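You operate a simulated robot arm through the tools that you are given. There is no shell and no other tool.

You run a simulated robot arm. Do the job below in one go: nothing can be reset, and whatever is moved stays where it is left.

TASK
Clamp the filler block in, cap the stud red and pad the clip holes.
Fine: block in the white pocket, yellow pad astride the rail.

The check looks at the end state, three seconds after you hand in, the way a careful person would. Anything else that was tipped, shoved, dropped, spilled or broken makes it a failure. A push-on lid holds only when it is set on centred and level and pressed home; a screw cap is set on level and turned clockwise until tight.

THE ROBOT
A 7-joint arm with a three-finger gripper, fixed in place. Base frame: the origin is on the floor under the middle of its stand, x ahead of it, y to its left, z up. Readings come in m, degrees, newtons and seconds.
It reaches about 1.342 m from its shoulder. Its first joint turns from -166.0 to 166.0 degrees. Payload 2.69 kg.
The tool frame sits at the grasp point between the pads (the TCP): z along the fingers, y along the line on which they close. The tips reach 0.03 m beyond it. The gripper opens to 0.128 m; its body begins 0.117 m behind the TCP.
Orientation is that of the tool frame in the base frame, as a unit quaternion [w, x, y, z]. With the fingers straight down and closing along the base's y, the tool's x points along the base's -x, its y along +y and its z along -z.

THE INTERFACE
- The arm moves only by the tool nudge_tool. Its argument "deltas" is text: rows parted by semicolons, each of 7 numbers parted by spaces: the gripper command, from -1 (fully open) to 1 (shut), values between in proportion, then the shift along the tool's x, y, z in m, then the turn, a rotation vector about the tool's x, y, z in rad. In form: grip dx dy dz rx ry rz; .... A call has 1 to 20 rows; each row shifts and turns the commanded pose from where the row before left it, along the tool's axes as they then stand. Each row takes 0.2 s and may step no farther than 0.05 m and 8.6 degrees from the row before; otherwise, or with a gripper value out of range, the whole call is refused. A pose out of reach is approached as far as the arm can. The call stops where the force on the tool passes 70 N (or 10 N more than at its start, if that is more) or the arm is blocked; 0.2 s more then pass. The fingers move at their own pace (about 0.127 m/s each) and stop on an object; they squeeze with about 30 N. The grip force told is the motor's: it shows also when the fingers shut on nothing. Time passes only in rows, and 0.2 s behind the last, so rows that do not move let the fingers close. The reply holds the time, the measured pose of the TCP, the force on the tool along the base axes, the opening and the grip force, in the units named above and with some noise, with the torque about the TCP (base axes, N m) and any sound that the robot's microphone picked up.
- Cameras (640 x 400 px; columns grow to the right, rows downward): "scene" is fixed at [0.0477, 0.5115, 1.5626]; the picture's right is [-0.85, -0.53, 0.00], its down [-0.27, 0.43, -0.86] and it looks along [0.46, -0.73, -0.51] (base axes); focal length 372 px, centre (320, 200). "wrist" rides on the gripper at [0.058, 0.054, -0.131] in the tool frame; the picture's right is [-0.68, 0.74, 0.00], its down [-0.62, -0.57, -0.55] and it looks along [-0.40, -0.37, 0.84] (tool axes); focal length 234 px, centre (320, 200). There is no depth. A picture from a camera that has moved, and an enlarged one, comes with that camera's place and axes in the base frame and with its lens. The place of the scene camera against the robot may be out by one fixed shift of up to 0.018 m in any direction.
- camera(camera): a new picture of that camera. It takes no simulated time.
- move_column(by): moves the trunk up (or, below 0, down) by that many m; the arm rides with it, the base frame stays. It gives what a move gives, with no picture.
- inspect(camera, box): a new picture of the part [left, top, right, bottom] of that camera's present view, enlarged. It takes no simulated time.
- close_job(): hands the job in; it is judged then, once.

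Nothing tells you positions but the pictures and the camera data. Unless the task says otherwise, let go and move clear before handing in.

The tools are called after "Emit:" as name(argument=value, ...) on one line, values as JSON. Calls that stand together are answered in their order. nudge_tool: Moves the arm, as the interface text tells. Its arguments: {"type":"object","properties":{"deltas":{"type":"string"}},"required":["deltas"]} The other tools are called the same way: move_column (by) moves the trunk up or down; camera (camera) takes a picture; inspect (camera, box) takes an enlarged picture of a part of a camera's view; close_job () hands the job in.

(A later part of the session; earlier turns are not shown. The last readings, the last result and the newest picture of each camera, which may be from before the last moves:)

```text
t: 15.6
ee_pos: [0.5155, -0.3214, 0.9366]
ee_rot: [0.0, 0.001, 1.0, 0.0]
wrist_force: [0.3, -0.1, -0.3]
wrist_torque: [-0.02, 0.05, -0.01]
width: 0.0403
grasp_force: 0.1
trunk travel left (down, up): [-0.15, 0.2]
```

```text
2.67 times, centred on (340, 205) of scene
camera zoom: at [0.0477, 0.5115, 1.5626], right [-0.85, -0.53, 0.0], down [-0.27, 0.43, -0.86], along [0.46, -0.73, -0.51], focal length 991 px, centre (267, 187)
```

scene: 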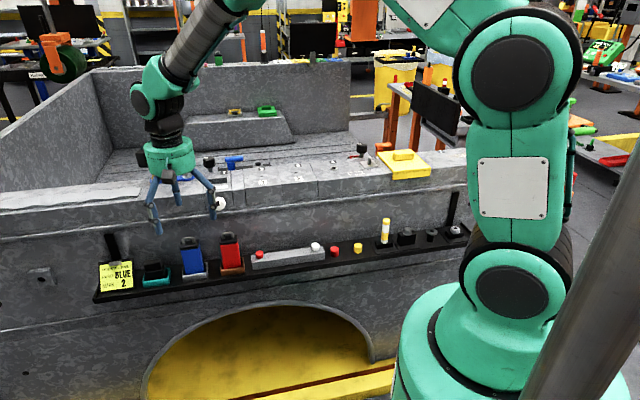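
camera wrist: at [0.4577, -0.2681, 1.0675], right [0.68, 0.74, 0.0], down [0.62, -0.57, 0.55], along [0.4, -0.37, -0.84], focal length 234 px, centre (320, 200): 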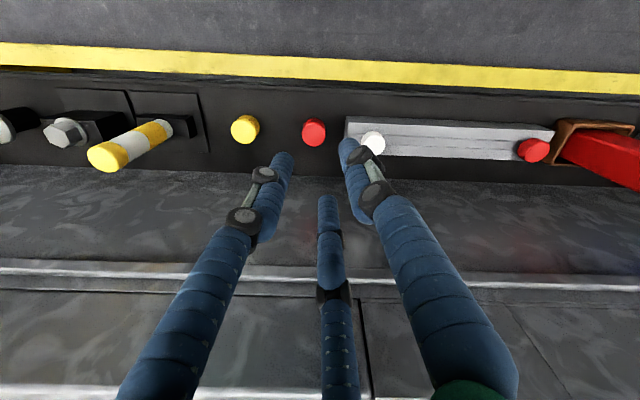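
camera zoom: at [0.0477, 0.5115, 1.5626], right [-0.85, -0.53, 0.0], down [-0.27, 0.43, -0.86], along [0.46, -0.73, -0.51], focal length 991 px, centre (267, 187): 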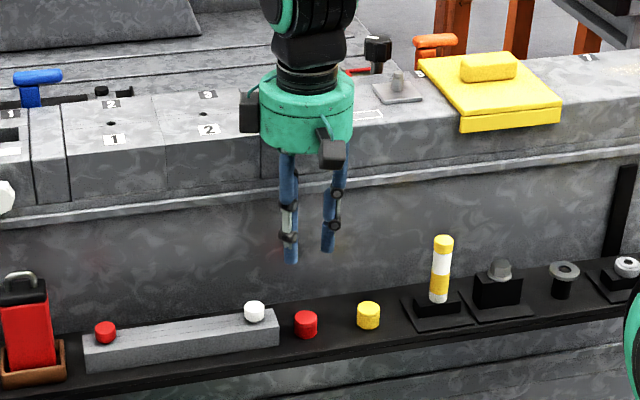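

The red cap refines to (0.512, −0.329), top z≈0.803. I align and descend partway, then re-check.

Emit:
nudge_tool(deltas="0.375 0.0033 -0.0077 0.03 0 0 0; 0.375 0 0 0.035 0 0 0; 0.375 0 0 0.015 0 0 0; 0.375 0 0 0 0 0 0")

Emit:
inspect(camera="wrist", box=[240, 110, 400, 210])

Emit:
inspect(camera="scene", box=[290, 180, 390, 270])

```text
t: 16.6
ee_pos: [0.5102, -0.3336, 0.8545]
ee_rot: [0.0, -0.001, 1.0, 0.0]
wrist_force: [0.5, 0.3, 0.0]
wrist_torque: [-0.03, 0.0, -0.01]
width: 0.0397
grasp_force: 0.0
trunk travel left (down, up): [-0.15, 0.2]
```

```text
4.00 times, centred on (320, 160) of wrist
camera zoom: at [0.4528, -0.2794, 0.9859], right [0.68, 0.74, 0.0], down [0.62, -0.57, 0.55], along [0.4, -0.37, -0.84], focal length 937 px, centre (320, 360)
```

zoom: 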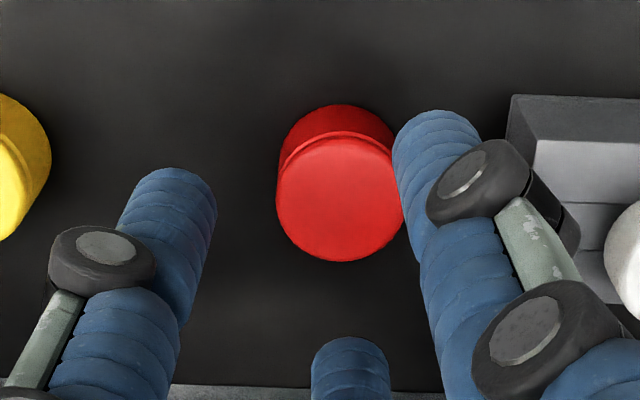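

```text
4.44 times, centred on (340, 225) of scene
camera zoom: at [0.0477, 0.5115, 1.5626], right [-0.85, -0.53, 0.0], down [-0.27, 0.43, -0.86], along [0.46, -0.73, -0.51], focal length 1651 px, centre (231, 89)
```

zoom: 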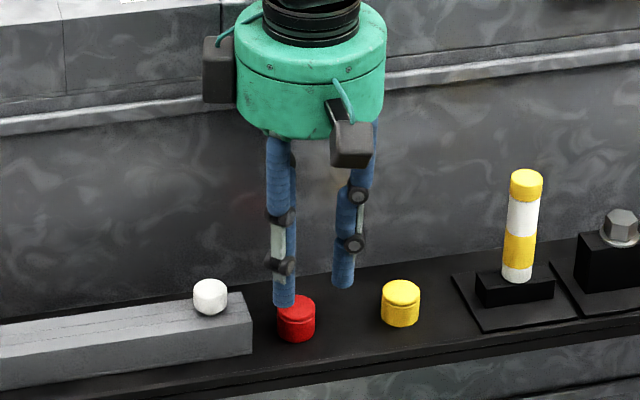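

Alignment is within a few millimetres; I correct, descend, and grip the red cap.

Emit:
nudge_tool(deltas="0.375 -0.0028 0.0039 0.01 0 0 0; 0.375 0 0 0.015 0 0 0; 0.375 0 0 0.013 0 0 0; 0.375 0 0 0 0 0 0")

Emit:
inspect(camera="wrist", box=[240, 130, 400, 230])

Emit:
inspect(camera="scene", box=[310, 210, 374, 260])

```text
t: 17.6
ee_pos: [0.5139, -0.3294, 0.8174]
ee_rot: [0.0, -0.001, 1.0, 0.0]
wrist_force: [0.2, -0.5, 0.3]
wrist_torque: [0.01, 0.04, -0.03]
width: 0.0397
grasp_force: 0.2
trunk travel left (down, up): [-0.15, 0.2]
```

```text
4.00 times, centred on (320, 180) of wrist
camera zoom: at [0.4564, -0.2751, 0.9495], right [0.68, 0.74, 0.0], down [0.62, -0.57, 0.55], along [0.4, -0.37, -0.84], focal length 937 px, centre (320, 280)
```

zoom: 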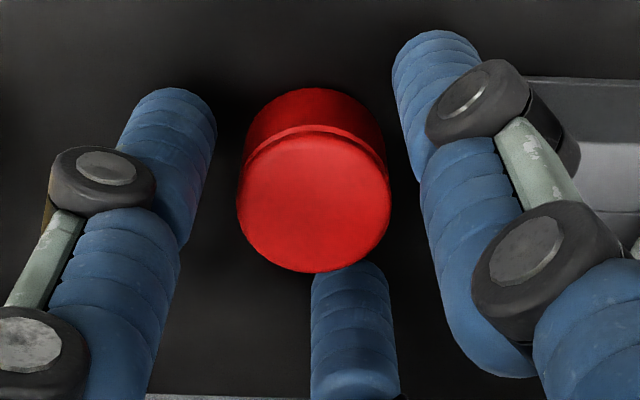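

```text
8.00 times, centred on (342, 235) of scene
camera zoom: at [0.0477, 0.5115, 1.5626], right [-0.85, -0.53, 0.0], down [-0.27, 0.43, -0.86], along [0.46, -0.73, -0.51], focal length 2972 px, centre (144, -80)
```

zoom: 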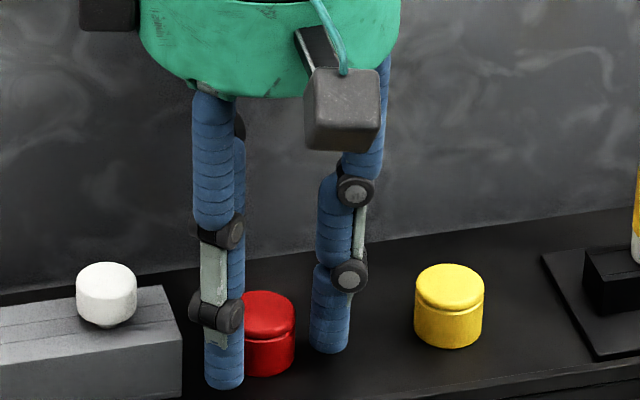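

Centred nicely around the cap. Closing the fingers and lifting.

Emit:
nudge_tool(deltas="1 0 0 0 0 0 0; 1 0 0 0 0 0 0; 1 0 0 0 0 0 0; 1 0 0 0 0 0 0")

Emit:
inspect(camera="wrist", box=[240, 130, 400, 230])

```text
t: 18.6
ee_pos: [0.5138, -0.3291, 0.8184]
ee_rot: [0.0, 0.0, 1.0, 0.0]
wrist_force: [0.9, 0.0, 0.2]
wrist_torque: [0.0, 0.01, 0.01]
width: 0.025
grasp_force: 30.0
trunk travel left (down, up): [-0.15, 0.2]
```

```text
4.00 times, centred on (320, 180) of wrist
camera zoom: at [0.4562, -0.275, 0.9496], right [0.68, 0.74, 0.0], down [0.62, -0.57, 0.55], along [0.4, -0.37, -0.84], focal length 937 px, centre (320, 280)
```

zoom: 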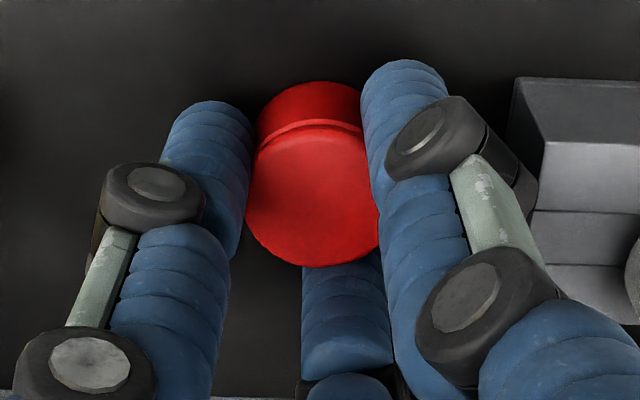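

Cap is gripped (25 mm). I lift it and carry it over the stud, estimated at (0.507, −0.536), staying high first.

Emit:
nudge_tool(deltas="1 0 0 -0.02 0 0 0; 1 0 0 -0.045 0 0 0; 1 0 0 -0.05 0 0 0; 1 0 0 -0.05 0 0 0; 1 0 0 -0.05 0 0 0; 1 0 0 -0.05 0 0 0; 1 0 0 -0.05 0 0 0; 1 0 0 0 0 0 0; 1 0.0014 -0.0413 0 0 0 0; 1 0.0014 -0.0413 0 0 0 0; 1 0.0014 -0.0413 0 0 0 0; 1 0.0014 -0.0413 0 0 0 0; 1 0.0014 -0.0412 0 0 0 0; 1 0 0 0 0 0 0; 1 0 0 0 0 0 0")

Emit:
camera(camera="wrist")

Emit:
inspect(camera="wrist", box=[240, 120, 400, 220])

Emit:
inspect(camera="scene", box=[330, 110, 410, 180])

```text
t: 21.8
ee_pos: [0.5086, -0.5357, 1.1317]
ee_rot: [0.0, 0.0, 1.0, 0.0]
wrist_force: [-0.9, 0.4, -0.3]
wrist_torque: [-0.03, -0.03, 0.01]
width: 0.0252
grasp_force: 30.4
trunk travel left (down, up): [-0.15, 0.2]
```

```text
taken
camera wrist: at [0.4503, -0.482, 1.2625], right [0.68, 0.74, 0.0], down [0.62, -0.57, 0.55], along [0.4, -0.37, -0.84], focal length 234 px, centre (320, 200)
```

wrist: 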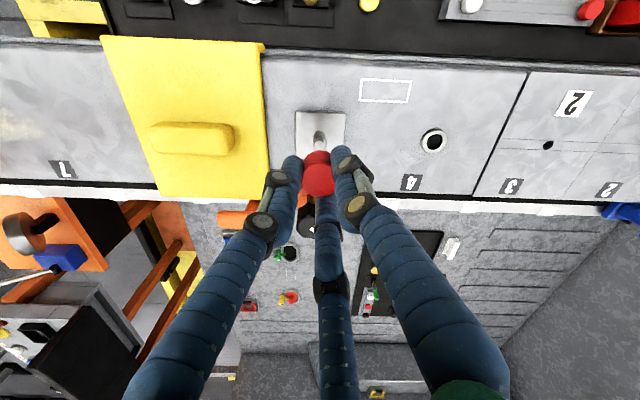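

```text
4.00 times, centred on (320, 170) of wrist
camera zoom: at [0.4503, -0.482, 1.2625], right [0.68, 0.74, 0.0], down [0.62, -0.57, 0.55], along [0.4, -0.37, -0.84], focal length 937 px, centre (320, 320)
```

zoom: 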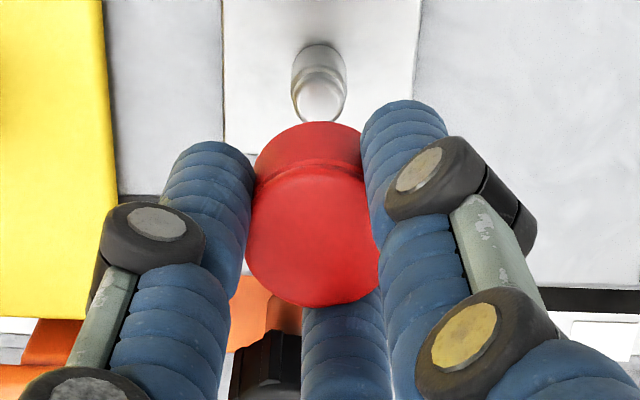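

```text
5.71 times, centred on (370, 145) of scene
camera zoom: at [0.0477, 0.5115, 1.5626], right [-0.85, -0.53, 0.0], down [-0.27, 0.43, -0.86], along [0.46, -0.73, -0.51], focal length 2123 px, centre (34, 514)
```

zoom: 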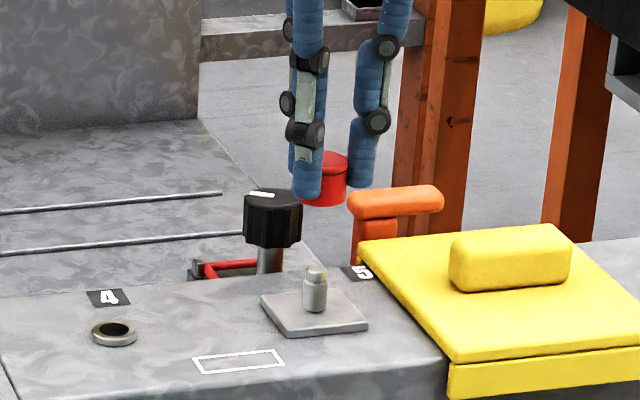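

Cap and stud are aligned within ~1–2 mm. I lower to just above the stud top and re-check.

Emit:
nudge_tool(deltas="1 0 0.001 0.02 0 0 0; 1 0 0 0.015 0 0 0; 1 0 0 0 0 0 0; 1 0 0 0 0 0 0")

Emit:
inspect(camera="wrist", box=[260, 120, 388, 200])

Emit:
inspect(camera="scene", box=[345, 125, 393, 170])

```text
t: 22.8
ee_pos: [0.5066, -0.5344, 1.0956]
ee_rot: [0.0, 0.0, 1.0, 0.0]
wrist_force: [-0.4, -0.4, 0.0]
wrist_torque: [-0.03, 0.03, 0.01]
width: 0.0252
grasp_force: 29.9
trunk travel left (down, up): [-0.15, 0.2]
```

```text
5.00 times, centred on (324, 160) of wrist
camera zoom: at [0.4499, -0.4812, 1.2264], right [0.68, 0.74, 0.0], down [0.62, -0.57, 0.55], along [0.4, -0.37, -0.84], focal length 1171 px, centre (300, 400)
```

zoom: 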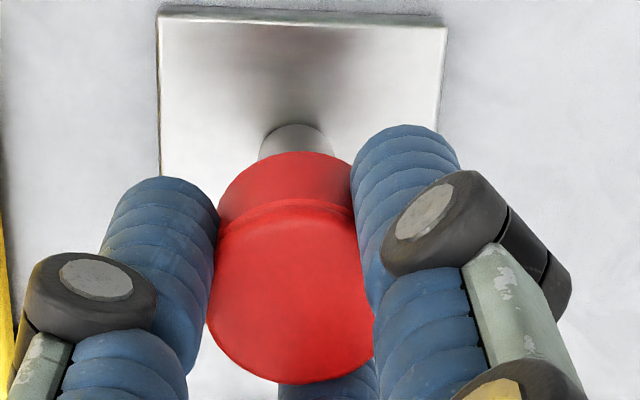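

```text
8.89 times, centred on (369, 148) of scene
camera zoom: at [0.0477, 0.5115, 1.5626], right [-0.85, -0.53, 0.0], down [-0.27, 0.43, -0.86], along [0.46, -0.73, -0.51], focal length 3302 px, centre (-116, 667)
```

zoom: 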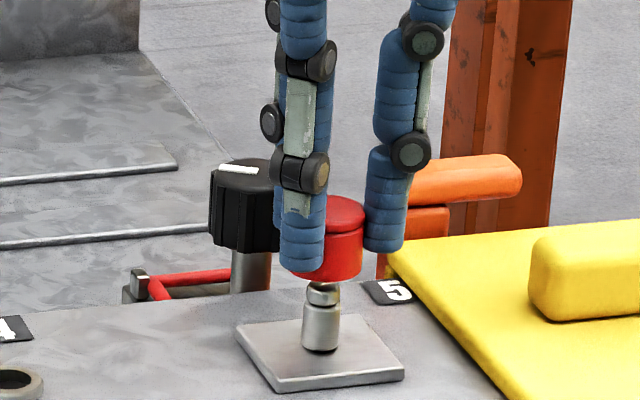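

Offset looks ≤2 mm; I nudge slightly and lower gently onto the stud.

Emit:
nudge_tool(deltas="1 -0.0013 0.0002 0.004 0 0 0; 1 0 0 0.004 0 0 0; 1 0 0 0.003 0 0 0; 1 0 0 0 0 0 0")

Emit:
inspect(camera="scene", box=[345, 125, 393, 170])

Emit:
inspect(camera="wrist", box=[260, 120, 388, 200])

```text
t: 23.8
ee_pos: [0.508, -0.5349, 1.0849]
ee_rot: [0.0, -0.001, 1.0, 0.0]
wrist_force: [-0.1, 0.1, -0.5]
wrist_torque: [0.01, -0.01, 0.0]
width: 0.0251
grasp_force: 30.2
trunk travel left (down, up): [-0.15, 0.2]
```

```text
8.89 times, centred on (369, 148) of scene
camera zoom: at [0.0477, 0.5115, 1.5626], right [-0.85, -0.53, 0.0], down [-0.27, 0.43, -0.86], along [0.46, -0.73, -0.51], focal length 3302 px, centre (-116, 667)
```

zoom: 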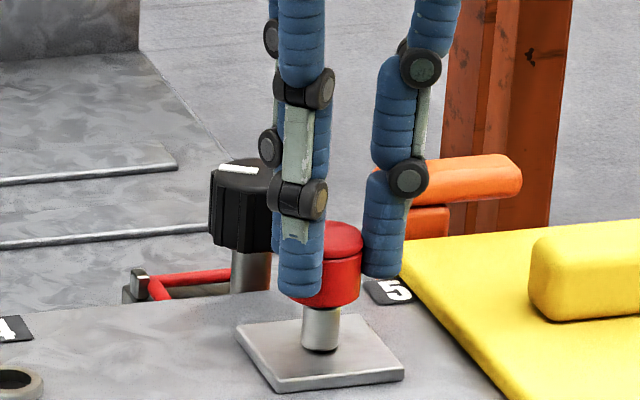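

```text
5.00 times, centred on (324, 160) of wrist
camera zoom: at [0.4495, -0.4804, 1.2167], right [0.68, 0.74, 0.0], down [0.62, -0.57, 0.55], along [0.4, -0.37, -0.84], focal length 1171 px, centre (300, 400)
```

zoom: 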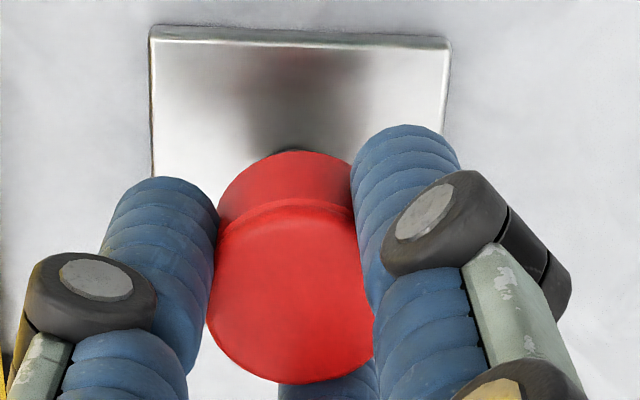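

No contact force and the dome appears inside the cap. I press down in small steps.

Emit:
nudge_tool(deltas="1 0 0 0.003 0 0 0; 1 0 0 0.003 0 0 0; 1 0 0 0.003 0 0 0; 1 0 0 0 0 0 0")

```text
t: 24.8
ee_pos: [0.5087, -0.5337, 1.0768]
ee_rot: [0.0, 0.0, 1.0, 0.0]
wrist_force: [-4.0, -5.8, 2.0]
wrist_torque: [-0.24, 0.17, -0.02]
width: 0.025
grasp_force: 29.9
trunk travel left (down, up): [-0.15, 0.2]
```

Light lateral force toward −e1 shows a sub-millimetre offset; I correct toward it and keep pressing.

Emit:
nudge_tool(deltas="1 0.0008 -0.0009 0 0 0 0; 1 0 0 0.002 0 0 0; 1 0 0 0 0 0 0")

Emit:
inspect(camera="scene", box=[345, 125, 393, 170])

```text
t: 25.6
ee_pos: [0.5082, -0.5352, 1.0743]
ee_rot: [0.0, 0.0, 1.0, 0.0]
wrist_force: [-1.4, -0.1, -0.2]
wrist_torque: [0.02, 0.01, 0.0]
width: 0.025
grasp_force: 30.0
trunk travel left (down, up): [-0.15, 0.2]
```

```text
8.89 times, centred on (369, 148) of scene
camera zoom: at [0.0477, 0.5115, 1.5626], right [-0.85, -0.53, 0.0], down [-0.27, 0.43, -0.86], along [0.46, -0.73, -0.51], focal length 3302 px, centre (-116, 667)
```

zoom: 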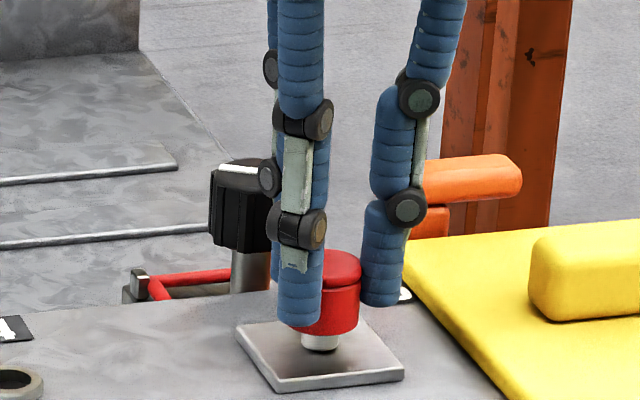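

Emit:
nudge_tool(deltas="1 0.0003 0 0.002 0 0 0; 1 0 0 0.002 0 0 0; 1 0 0 0.002 0 0 0; 1 0 0 0 0 0 0")

Emit:
inspect(camera="scene", box=[345, 125, 393, 170])

```text
t: 26.6
ee_pos: [0.5061, -0.5345, 1.0687]
ee_rot: [0.001, 0.0, 1.0, -0.001]
wrist_force: [0.8, 0.0, 7.8]
wrist_torque: [-0.01, -0.05, 0.02]
width: 0.0249
grasp_force: 30.1
trunk travel left (down, up): [-0.15, 0.2]
```

```text
8.89 times, centred on (369, 148) of scene
camera zoom: at [0.0477, 0.5115, 1.5626], right [-0.85, -0.53, 0.0], down [-0.27, 0.43, -0.86], along [0.46, -0.73, -0.51], focal length 3302 px, centre (-116, 667)
```

zoom: 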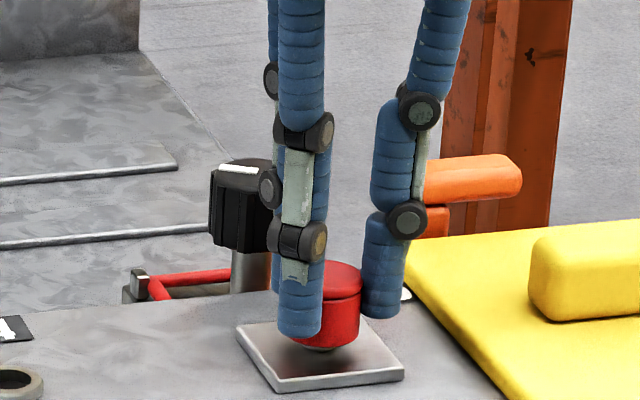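

Vertical contact now. I press harder in small steps, listening for a click.

Emit:
nudge_tool(deltas="1 0 0 0.002 0 0 0; 1 0 0 0.002 0 0 0; 1 0 0 0 0 0 0")

```text
t: 27.4
ee_pos: [0.5076, -0.5348, 1.0643]
ee_rot: [0.001, 0.0, 1.0, 0.0]
wrist_force: [-0.8, 2.4, 2.8]
wrist_torque: [0.06, 0.08, -0.01]
width: 0.0251
grasp_force: 29.9
trunk travel left (down, up): [-0.15, 0.2]
```

Emit:
inspect(camera="scene", box=[345, 125, 393, 170])

Emit:
nudge_tool(deltas="1 0 0 0.002 0 0 0; 1 0 0 0 0 0 0")

```text
8.89 times, centred on (369, 148) of scene
camera zoom: at [0.0477, 0.5115, 1.5626], right [-0.85, -0.53, 0.0], down [-0.27, 0.43, -0.86], along [0.46, -0.73, -0.51], focal length 3302 px, centre (-116, 667)
```

zoom: 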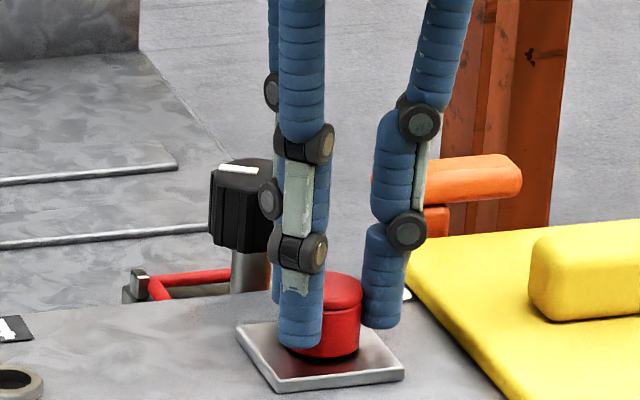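

```text
t: 28.0
ee_pos: [0.5064, -0.5365, 1.0661]
ee_rot: [0.001, -0.001, 1.0, -0.001]
wrist_force: [-3.4, 3.4, 22.0]
wrist_torque: [0.12, 0.18, -0.01]
width: 0.0251
grasp_force: 29.8
trunk travel left (down, up): [-0.15, 0.2]
```

The cap has dropped past the snap and now bottoms on the plate. One firmer press, then release.

Emit:
nudge_tool(deltas="1 0 0 0.002 0 0 0; 1 0 0 0.002 0 0 0; 1 0 0 0 0 0 0")

```text
t: 28.8
ee_pos: [0.5057, -0.5348, 1.061]
ee_rot: [0.001, 0.0, 1.0, -0.001]
wrist_force: [2.9, -5.4, 26.8]
wrist_torque: [-0.15, -0.13, -0.05]
width: 0.025
grasp_force: 30.0
trunk travel left (down, up): [-0.15, 0.2]
```

Emit:
inspect(camera="scene", box=[345, 125, 393, 170])

Emit:
inspect(camera="wrist", box=[260, 120, 388, 200])

```text
8.89 times, centred on (369, 148) of scene
camera zoom: at [0.0477, 0.5115, 1.5626], right [-0.85, -0.53, 0.0], down [-0.27, 0.43, -0.86], along [0.46, -0.73, -0.51], focal length 3302 px, centre (-116, 667)
```

zoom: 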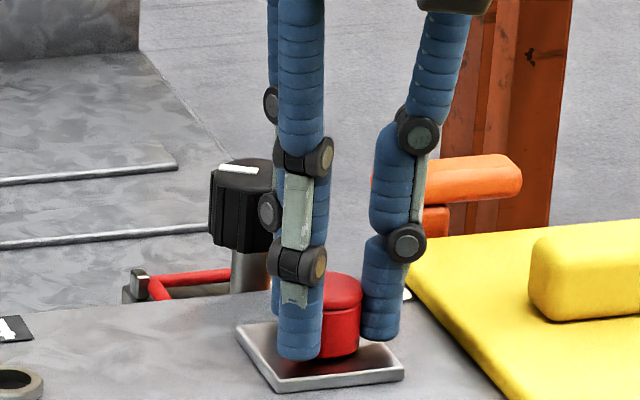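

```text
5.00 times, centred on (324, 160) of wrist
camera zoom: at [0.4481, -0.4809, 1.1911], right [0.68, 0.74, 0.0], down [0.61, -0.56, 0.55], along [0.41, -0.37, -0.83], focal length 1171 px, centre (300, 400)
```

zoom: 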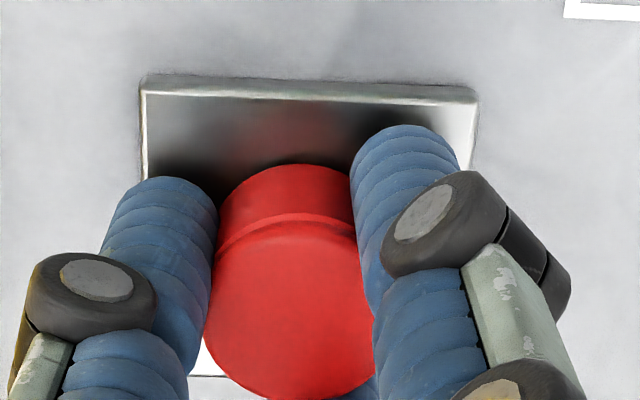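

The cap is at the plate (fingers slid slightly on it). I release and rise to inspect.

Emit:
nudge_tool(deltas="1 0 0 -0.002 0 0 0; 0.2 0 0 -0.001 0 0 0; 0.2 0 0 0 0 0 0; 0.2 0 0 0 0 0 0; 0.2 0 0 -0.02 0 0 0; 0.2 0 0 -0.04 0 0 0; 0.2 0 0 -0.04 0 0 0; 0.2 0 0 0 0 0 0")

Emit:
inspect(camera="scene", box=[345, 125, 393, 170])

Emit:
inspect(camera="wrist", box=[260, 100, 388, 180])

```text
t: 30.6
ee_pos: [0.504, -0.5336, 1.1636]
ee_rot: [0.001, 0.0, 1.0, -0.001]
wrist_force: [-1.1, 0.2, 0.5]
wrist_torque: [-0.05, -0.03, 0.03]
width: 0.0511
grasp_force: 0.0
trunk travel left (down, up): [-0.15, 0.2]
```

```text
8.89 times, centred on (369, 148) of scene
camera zoom: at [0.0477, 0.5115, 1.5626], right [-0.85, -0.53, 0.0], down [-0.27, 0.43, -0.86], along [0.46, -0.73, -0.51], focal length 3302 px, centre (-116, 667)
```

zoom: 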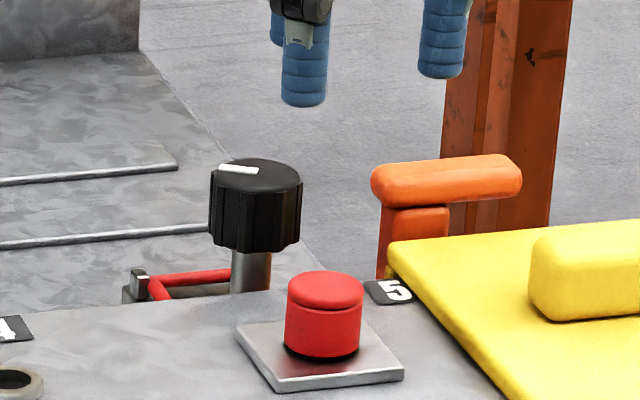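

```text
5.00 times, centred on (324, 140) of wrist
camera zoom: at [0.447, -0.4803, 1.295], right [0.68, 0.74, 0.0], down [0.62, -0.57, 0.55], along [0.4, -0.37, -0.84], focal length 1171 px, centre (300, 500)
```

zoom: 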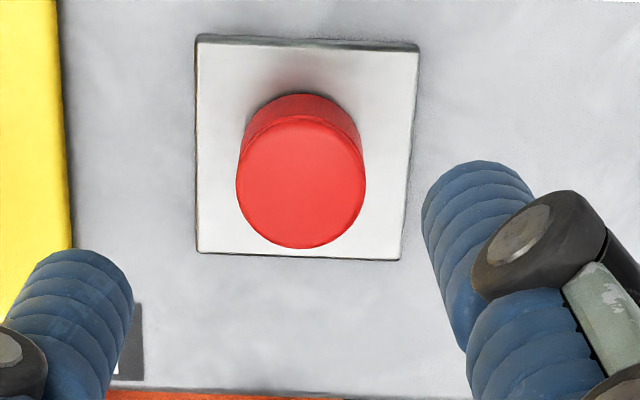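

The cap is on and level. To make sure it's fully home I'll press its top centrally with the closed fingertips.

Emit:
nudge_tool(deltas="1 0 0 0 0 0 0; 1 0 0 0.03 0 0 0; 1 0 0 0.03 0 0 0; 1 0 0 0.012 0 0 0; 1 0 0 0 0 0 0")

Emit:
inspect(camera="scene", box=[345, 125, 393, 170])

Emit:
inspect(camera="wrist", box=[260, 120, 388, 200])

```text
t: 31.8
ee_pos: [0.5071, -0.5367, 1.0872]
ee_rot: [-0.001, 0.0, 1.0, 0.0]
wrist_force: [0.4, 0.0, 0.0]
wrist_torque: [-0.01, 0.0, 0.0]
width: 0.0019
grasp_force: 29.9
trunk travel left (down, up): [-0.15, 0.2]
```

```text
8.89 times, centred on (369, 148) of scene
camera zoom: at [0.0477, 0.5115, 1.5626], right [-0.85, -0.53, 0.0], down [-0.27, 0.43, -0.86], along [0.46, -0.73, -0.51], focal length 3302 px, centre (-116, 667)
```

zoom: 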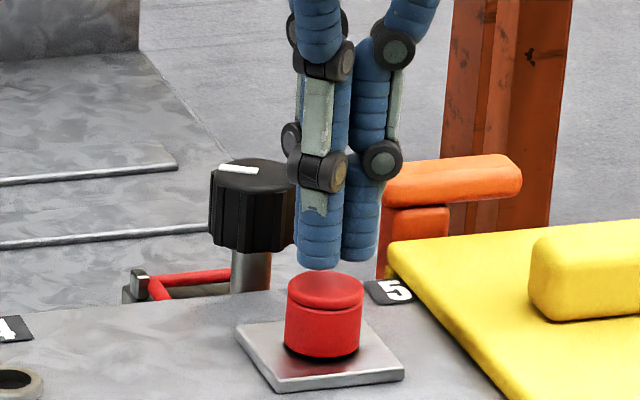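

```text
5.00 times, centred on (324, 160) of wrist
camera zoom: at [0.4487, -0.4822, 1.2203], right [0.68, 0.74, 0.0], down [0.62, -0.57, 0.55], along [0.4, -0.37, -0.84], focal length 1171 px, centre (300, 400)
```

zoom: 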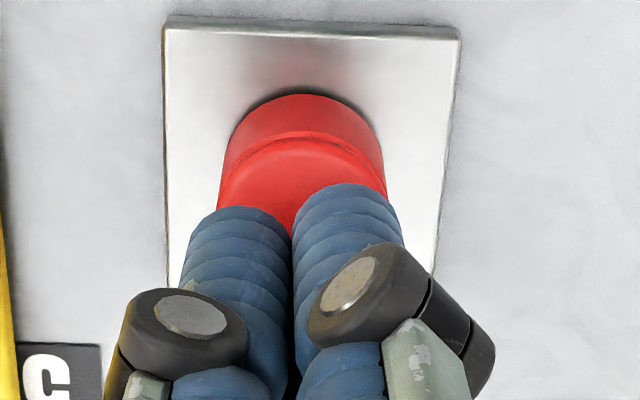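

Emit:
nudge_tool(deltas="1 0 0 0.004 0 0 0; 1 0 0 0.003 0 0 0; 1 0 0 0.003 0 0 0; 1 0 0 0 0 0 0")

```text
t: 32.8
ee_pos: [0.507, -0.5351, 1.0787]
ee_rot: [0.0, 0.0, 1.0, 0.001]
wrist_force: [0.3, -0.1, -1.1]
wrist_torque: [-0.02, 0.02, 0.06]
width: 0.0021
grasp_force: 30.0
trunk travel left (down, up): [-0.15, 0.2]
```

Emit:
nudge_tool(deltas="1 0 0 0.003 0 0 0; 1 0 0 0.002 0 0 0; 1 0 0 0.002 0 0 0; 1 0 0 0 0 0 0")

Emit:
inspect(camera="scene", box=[345, 125, 393, 170])

```text
t: 33.8
ee_pos: [0.5059, -0.5352, 1.077]
ee_rot: [0.001, 0.0, 1.0, -0.003]
wrist_force: [-1.2, 2.4, 41.7]
wrist_torque: [0.17, 0.12, 0.0]
width: 0.0059
grasp_force: 30.3
trunk travel left (down, up): [-0.15, 0.2]
```

```text
8.89 times, centred on (369, 148) of scene
camera zoom: at [0.0477, 0.5115, 1.5626], right [-0.85, -0.53, 0.0], down [-0.27, 0.43, -0.86], along [0.46, -0.73, -0.51], focal length 3302 px, centre (-116, 667)
```

zoom: 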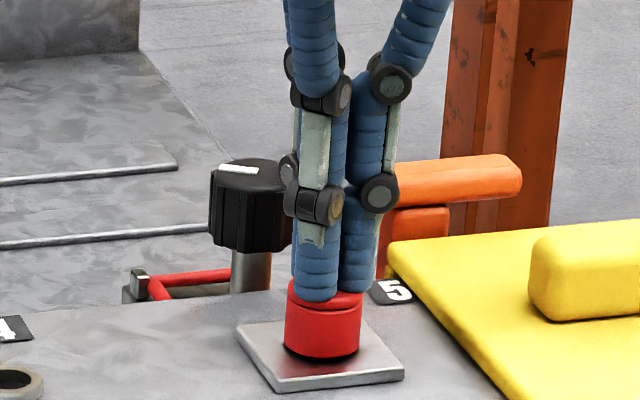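

Pressed to 42 N with no further travel — the red cap is home. I back off and look at the yellow pad closely.

Emit:
nudge_tool(deltas="1 0 0 -0.02 0 0 0; 1 0 0 -0.05 0 0 0; 0 0 0 -0.04 0 0 0; -0.5 0.025 -0.015 0 0 0 0; -1 0.025 -0.015 0 0 0 0; -1 0.025 -0.015 0 0 0 0; -1 0.025 -0.015 0 0 0 0; -1 0 0 0 0 0 0; -1 0 0 0 0 0 0")

Emit:
camera(camera="wrist")

Emit:
inspect(camera="wrist", box=[200, 90, 440, 240])

Emit:
inspect(camera="scene", box=[340, 120, 460, 195])

```text
t: 35.8
ee_pos: [0.4096, -0.5954, 1.1841]
ee_rot: [0.001, 0.0, 1.0, 0.0]
wrist_force: [-0.1, 1.1, 0.2]
wrist_torque: [0.01, -0.03, 0.01]
width: 0.1281
grasp_force: 0.0
trunk travel left (down, up): [-0.15, 0.2]
```

```text
taken
camera wrist: at [0.3517, -0.5418, 1.3154], right [0.68, 0.74, 0.0], down [0.62, -0.57, 0.55], along [0.4, -0.37, -0.84], focal length 234 px, centre (320, 200)
```

wrist: 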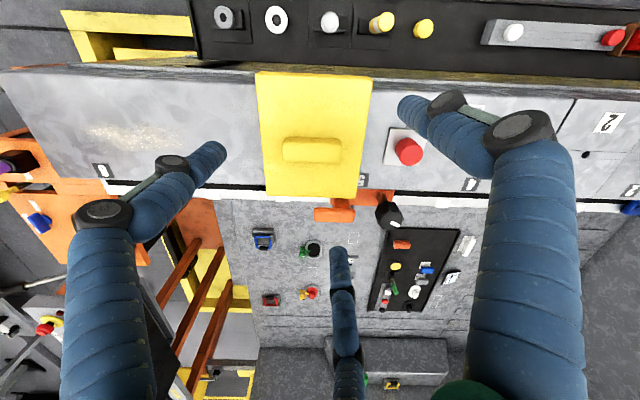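

```text
2.67 times, centred on (320, 165) of wrist
camera zoom: at [0.3517, -0.5418, 1.3154], right [0.68, 0.74, 0.0], down [0.62, -0.57, 0.55], along [0.4, -0.37, -0.84], focal length 624 px, centre (320, 293)
```

zoom: 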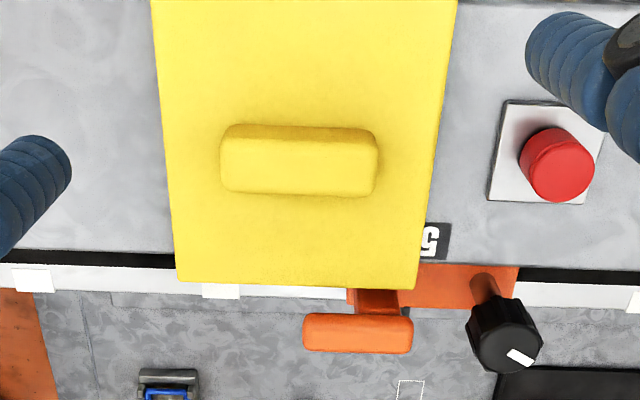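

```text
5.33 times, centred on (400, 158) of scene
camera zoom: at [0.0477, 0.5115, 1.5626], right [-0.85, -0.53, 0.0], down [-0.27, 0.43, -0.86], along [0.46, -0.73, -0.51], focal length 1981 px, centre (-107, 427)
```

zoom: 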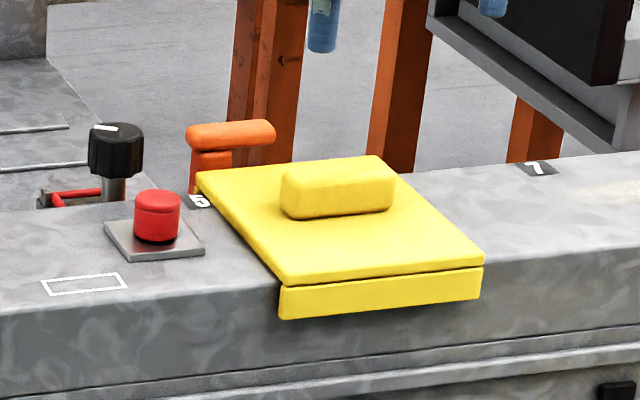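

The pad spans e1≈−0.203…−0.076 with its grip block along the rail, top z≈1.057; the clip holes are centred at e1≈0.280. I rotate the gripper 45° so one finger meets the block's end and two its long sides.

Emit:
nudge_tool(deltas="-1 -0.0212 -0.0118 0 0 0 0; -1 0 0 0 0 0 0.1309; -1 0 0 0 0 0 0.1309; -1 0 0 0 0 0 0.1309; -1 0 0 0 0 0 0.1309; -1 0 0 0 0 0 0.1309; -0.25 0 0 0 0 0 0.1309; -0.25 0 0 0 0 0 0; -0.25 0 0 0.03 0 0 0; -0.25 0 0 0.02 0 0 0; -0.25 0 0 0 0 0 0")

Emit:
camera(camera="wrist")

Emit:
inspect(camera="scene", box=[340, 80, 460, 195])

```text
t: 38.2
ee_pos: [0.4276, -0.6063, 1.1327]
ee_rot: [0.0, 0.383, 0.924, 0.0]
wrist_force: [0.1, 0.7, 0.2]
wrist_torque: [0.05, 0.01, 0.01]
width: 0.0803
grasp_force: 0.0
trunk travel left (down, up): [-0.15, 0.2]
```

```text
taken
camera wrist: at [0.4248, -0.5262, 1.2636], right [1.0, 0.04, 0.0], down [0.04, -0.84, 0.55], along [0.02, -0.55, -0.84], focal length 234 px, centre (320, 200)
```

wrist: 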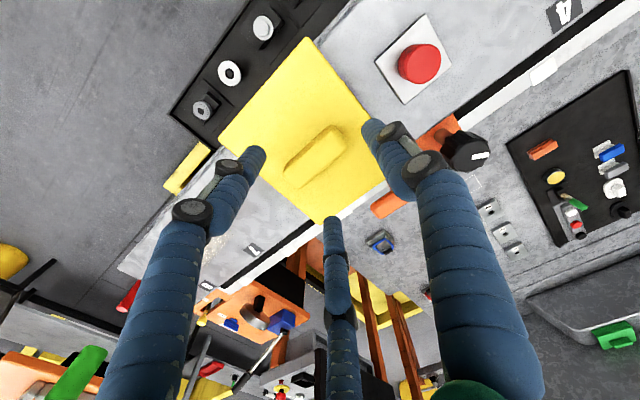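

```text
3.48 times, centred on (400, 138) of scene
camera zoom: at [0.0477, 0.5115, 1.5626], right [-0.85, -0.53, 0.0], down [-0.27, 0.43, -0.86], along [0.46, -0.73, -0.51], focal length 1292 px, centre (42, 417)
```

zoom: 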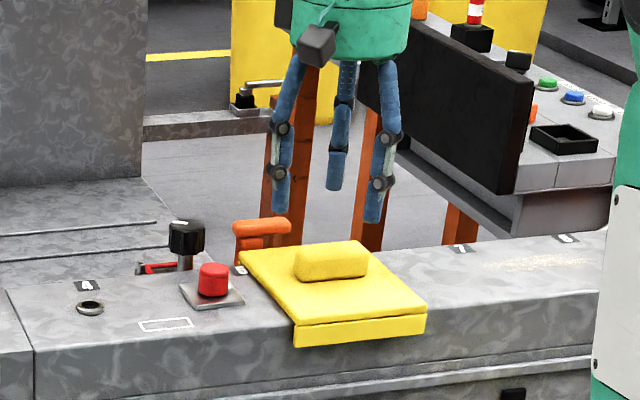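

Emit:
inspect(camera="wrist", box=[240, 110, 400, 210])

```text
4.00 times, centred on (320, 160) of wrist
camera zoom: at [0.4248, -0.5262, 1.2636], right [1.0, 0.04, 0.0], down [0.04, -0.84, 0.55], along [0.02, -0.55, -0.84], focal length 937 px, centre (320, 360)
```

zoom: 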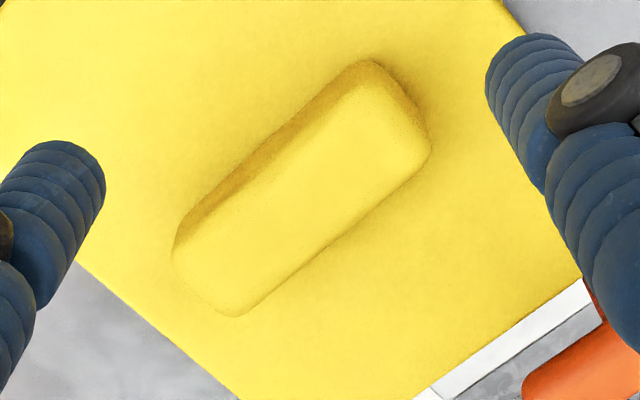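

Handle centre measured at (0.4246, −0.6163); I offset the tool accordingly and descend around the handle.

Emit:
nudge_tool(deltas="-0.25 -0.0053 0.0044 0.02 0 0 0; -0.25 0 0 0.015 0 0 0; -0.25 0 0 0 0 0 0")

Emit:
inspect(camera="wrist", box=[220, 110, 420, 235])

Emit:
inspect(camera="scene", box=[360, 110, 440, 185])

```text
t: 39.0
ee_pos: [0.4344, -0.6053, 1.0984]
ee_rot: [-0.001, 0.383, 0.924, 0.0]
wrist_force: [0.0, -0.3, -0.6]
wrist_torque: [-0.04, -0.01, 0.0]
width: 0.0799
grasp_force: 0.1
trunk travel left (down, up): [-0.15, 0.2]
```

```text
3.20 times, centred on (320, 172) of wrist
camera zoom: at [0.4312, -0.5268, 1.2289], right [1.0, 0.04, 0.0], down [0.04, -0.84, 0.55], along [0.02, -0.55, -0.84], focal length 749 px, centre (320, 288)
```

zoom: 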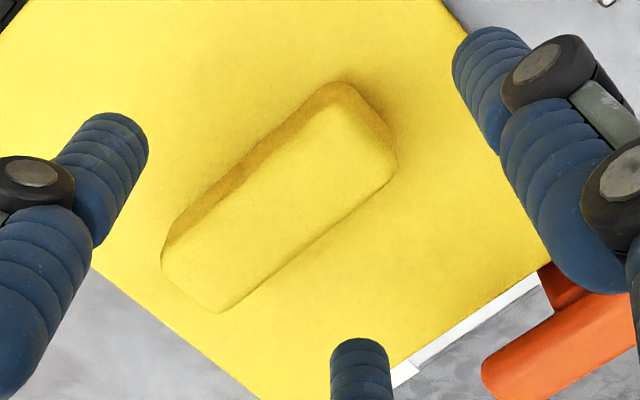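

```text
5.33 times, centred on (400, 148) of scene
camera zoom: at [0.0477, 0.5115, 1.5626], right [-0.85, -0.53, 0.0], down [-0.27, 0.43, -0.86], along [0.46, -0.73, -0.51], focal length 1981 px, centre (-107, 480)
```

zoom: 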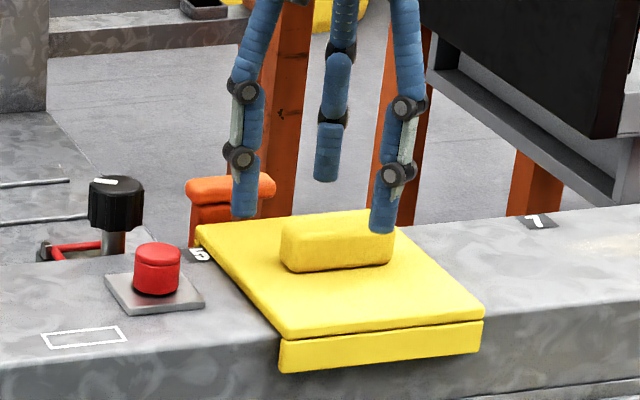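

Aligned on the handle axis. Descend to grip height and close.

Emit:
nudge_tool(deltas="-0.25 0 0.0015 0.015 0 0 0; -0.25 0 0 0.012 0 0 0; -0.25 0 0 0.005 0 0 0; -0.25 0 0 0 0 0 0")

Emit:
inspect(camera="wrist", box=[220, 110, 420, 235])

Emit:
inspect(camera="scene", box=[360, 125, 440, 185])

```text
t: 40.0
ee_pos: [0.436, -0.6055, 1.0665]
ee_rot: [0.0, 0.383, 0.924, 0.0]
wrist_force: [0.5, -1.1, -0.6]
wrist_torque: [0.0, -0.01, 0.0]
width: 0.0801
grasp_force: 0.0
trunk travel left (down, up): [-0.15, 0.2]
```

```text
3.20 times, centred on (320, 172) of wrist
camera zoom: at [0.4332, -0.5271, 1.1973], right [1.0, 0.04, 0.0], down [0.04, -0.84, 0.55], along [0.02, -0.55, -0.84], focal length 749 px, centre (320, 288)
```

zoom: 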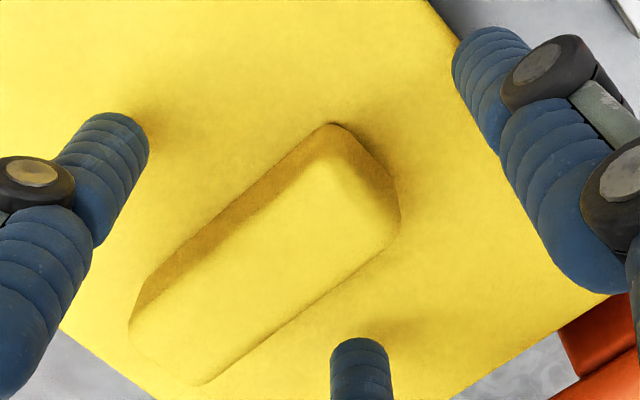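

```text
6.67 times, centred on (400, 155) of scene
camera zoom: at [0.0477, 0.5115, 1.5626], right [-0.85, -0.53, 0.0], down [-0.27, 0.43, -0.86], along [0.46, -0.73, -0.51], focal length 2476 px, centre (-213, 500)
```

zoom: 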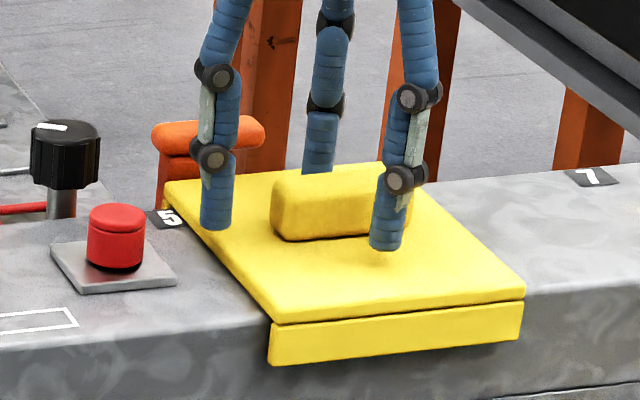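

Emit:
nudge_tool(deltas="0.3 0 0 0 0 0 0; 1 0 0 0 0 0 0; 1 0 0 0 0 0 0; 1 0 0 0 0 0 0")

Emit:
inspect(camera="wrist", box=[220, 110, 420, 235])

Emit:
inspect(camera="scene", box=[360, 125, 440, 185])

```text
t: 41.0
ee_pos: [0.4359, -0.607, 1.0665]
ee_rot: [0.0, 0.384, 0.923, 0.0]
wrist_force: [-0.2, 0.8, 0.4]
wrist_torque: [0.01, 0.04, 0.0]
width: 0.0313
grasp_force: 29.7
trunk travel left (down, up): [-0.15, 0.2]
```

```text
3.20 times, centred on (320, 172) of wrist
camera zoom: at [0.4332, -0.5271, 1.1973], right [1.0, 0.04, 0.0], down [0.04, -0.84, 0.55], along [0.02, -0.55, -0.84], focal length 749 px, centre (320, 288)
```

zoom: 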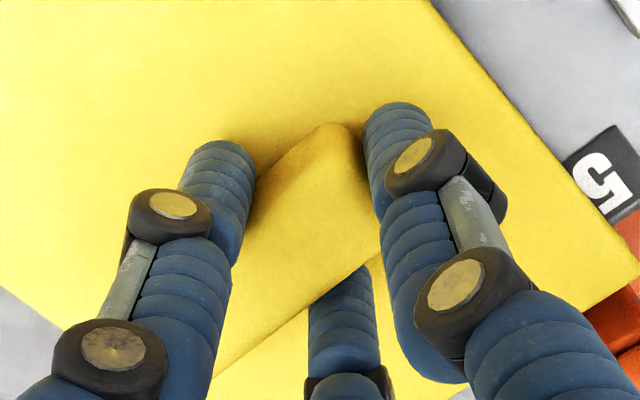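

```text
6.67 times, centred on (400, 155) of scene
camera zoom: at [0.0477, 0.5115, 1.5626], right [-0.85, -0.53, 0.0], down [-0.27, 0.43, -0.86], along [0.46, -0.73, -0.51], focal length 2476 px, centre (-213, 500)
```

zoom: 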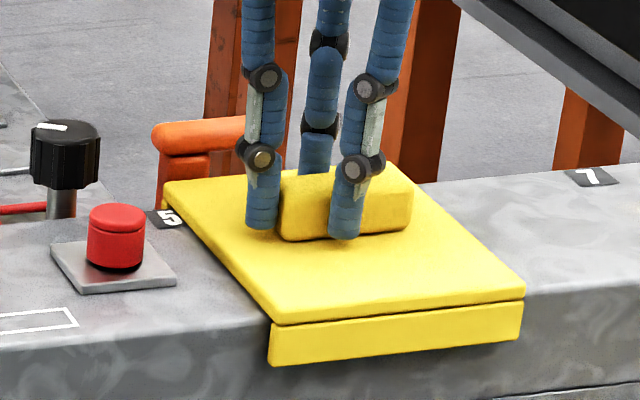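

Gripped well. Lift a little to check the hold.

Emit:
nudge_tool(deltas="1 0 0 -0.01 0 0 0; 1 0 0 -0.015 0 0 0; 1 0 0 -0.015 0 0 0; 1 0 0 0 0 0 0")

Emit:
inspect(camera="scene", box=[350, 105, 446, 185])

Emit:
inspect(camera="wrist", box=[120, 30, 440, 230])

```text
t: 42.0
ee_pos: [0.4347, -0.6065, 1.1069]
ee_rot: [0.0, 0.382, 0.924, 0.0]
wrist_force: [0.0, 0.6, -1.5]
wrist_torque: [0.03, -0.03, -0.01]
width: 0.0312
grasp_force: 29.8
trunk travel left (down, up): [-0.15, 0.2]
```

```text
5.00 times, centred on (398, 145) of scene
camera zoom: at [0.0477, 0.5115, 1.5626], right [-0.85, -0.53, 0.0], down [-0.27, 0.43, -0.86], along [0.46, -0.73, -0.51], focal length 1857 px, centre (-70, 475)
```

zoom: 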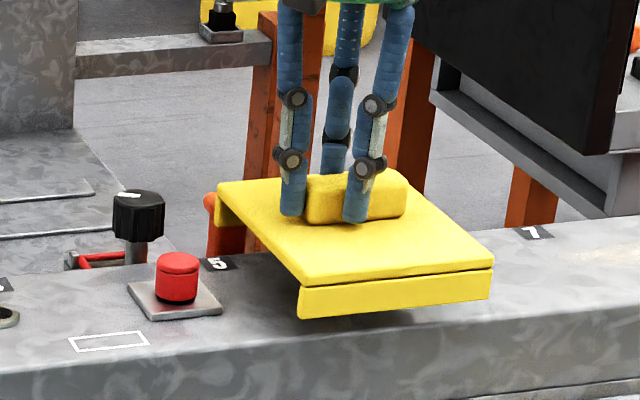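

```text
2.00 times, centred on (280, 130) of wrist
camera zoom: at [0.433, -0.5266, 1.2376], right [1.0, 0.04, 0.0], down [0.04, -0.84, 0.55], along [0.02, -0.55, -0.84], focal length 468 px, centre (400, 340)
```

zoom: 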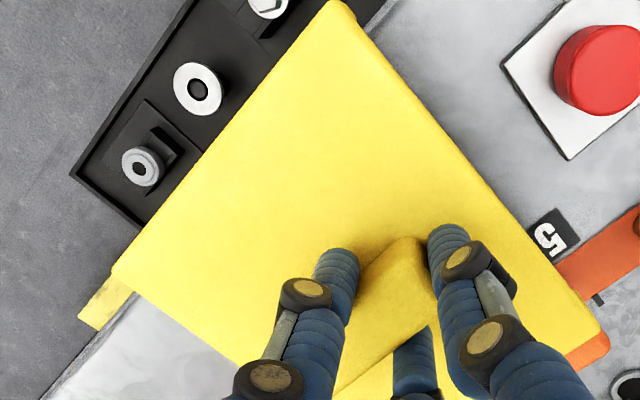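

Held level. Raise further and carry it along the rail to the clip holes.

Emit:
nudge_tool(deltas="1 0 0 -0.04 0 0 0; 1 0 0 -0.04 0 0 0; 1 0 0 0 0 0 0; 1 0 0.03 0 0 0 0; 1 0 0.046 0 0 0 0; 1 0 0.046 0 0 0 0; 1 0 0.046 0 0 0 0; 1 0 0.046 0 0 0 0; 1 0 0.046 0 0 0 0; 1 0 0.046 0 0 0 0; 1 0 0.046 0 0 0 0; 1 0 0.04 0 0 0 0; 1 0 0.022 0 0 0 0; 1 0 0 0 0 0 0; 1 0 0 0 0 0 0")

Emit:
camera(camera="wrist")

Emit:
inspect(camera="scene", box=[200, 80, 360, 220])

```text
t: 45.2
ee_pos: [0.7272, -0.3129, 1.1874]
ee_rot: [0.0, 0.382, 0.924, 0.0]
wrist_force: [-0.5, -0.2, -1.9]
wrist_torque: [0.04, 0.0, 0.0]
width: 0.0308
grasp_force: 29.6
trunk travel left (down, up): [-0.15, 0.2]
```

```text
taken
camera wrist: at [0.7249, -0.2335, 1.3182], right [1.0, 0.04, 0.0], down [0.04, -0.84, 0.55], along [0.02, -0.55, -0.84], focal length 234 px, centre (320, 200)
```

wrist: 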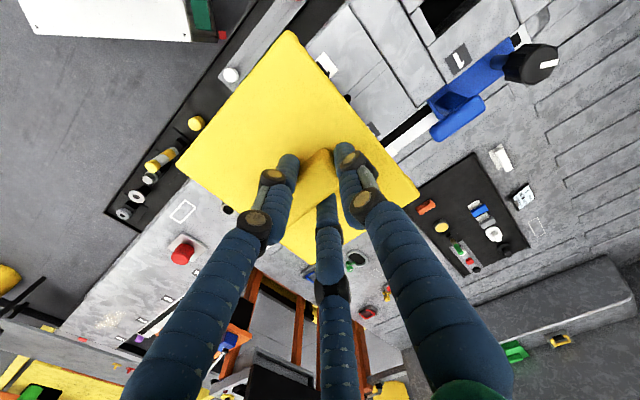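

```text
2.86 times, centred on (280, 150) of scene
camera zoom: at [0.0477, 0.5115, 1.5626], right [-0.85, -0.53, 0.0], down [-0.27, 0.43, -0.86], along [0.46, -0.73, -0.51], focal length 1061 px, centre (434, 343)
```

zoom: 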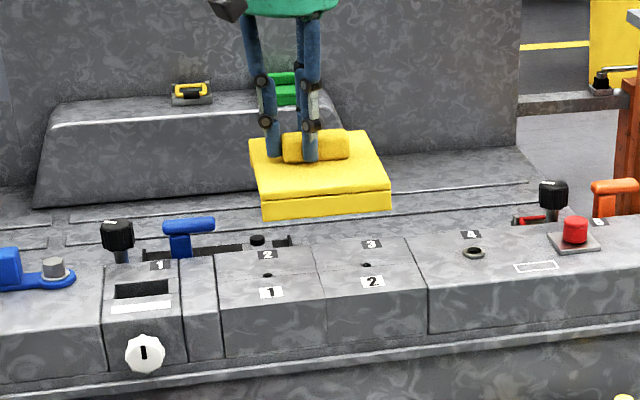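

The pad hovers above the clip holes. I lower it to just above the rail and check centring against the seam and holes.

Emit:
nudge_tool(deltas="1 0 0 0.04 0 0 0; 1 0 0 0.04 0 0 0; 1 0 0 0.005 0 0 0; 1 0 0 0 0 0 0")

Emit:
inspect(camera="scene", box=[220, 130, 340, 215])

Emit:
camera(camera="wrist")

Emit:
inspect(camera="wrist", box=[150, 0, 470, 200])

```text
t: 46.2
ee_pos: [0.7305, -0.3144, 1.1016]
ee_rot: [0.001, 0.383, 0.924, 0.001]
wrist_force: [0.7, 0.4, -1.1]
wrist_torque: [0.0, -0.03, 0.05]
width: 0.031
grasp_force: 30.4
trunk travel left (down, up): [-0.15, 0.2]
```

```text
4.71 times, centred on (280, 172) of scene
camera zoom: at [0.0477, 0.5115, 1.5626], right [-0.85, -0.53, 0.0], down [-0.27, 0.43, -0.86], along [0.46, -0.73, -0.51], focal length 1748 px, centre (508, 329)
```

zoom: 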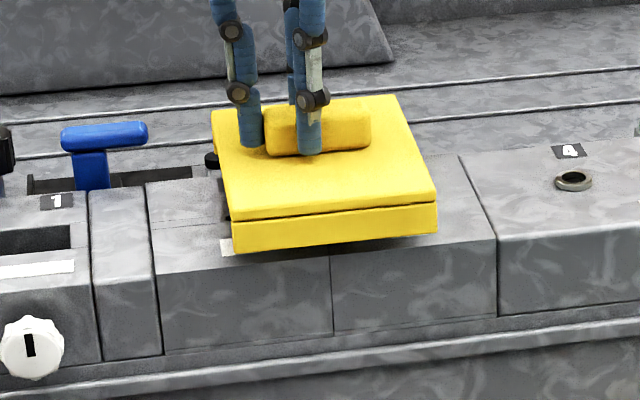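

```text
taken
camera wrist: at [0.7277, -0.234, 1.2329], right [1.0, 0.04, 0.0], down [0.04, -0.84, 0.55], along [0.02, -0.55, -0.84], focal length 234 px, centre (320, 200)
```

wrist: 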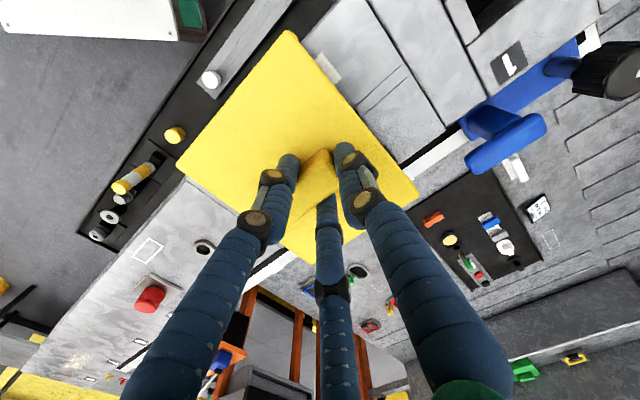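

```text
2.00 times, centred on (310, 100) of wrist
camera zoom: at [0.7277, -0.234, 1.2329], right [1.0, 0.04, 0.0], down [0.04, -0.84, 0.55], along [0.02, -0.55, -0.84], focal length 468 px, centre (340, 400)
```

zoom: 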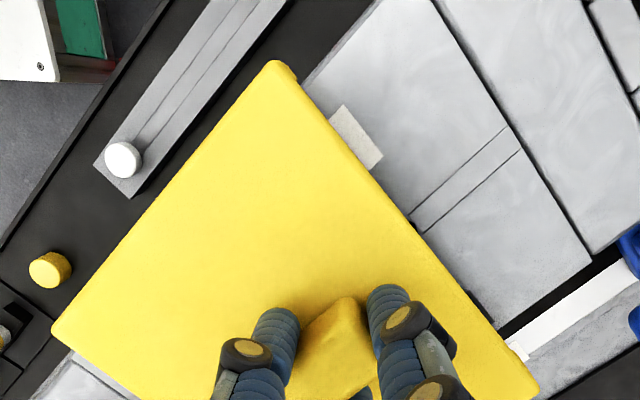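

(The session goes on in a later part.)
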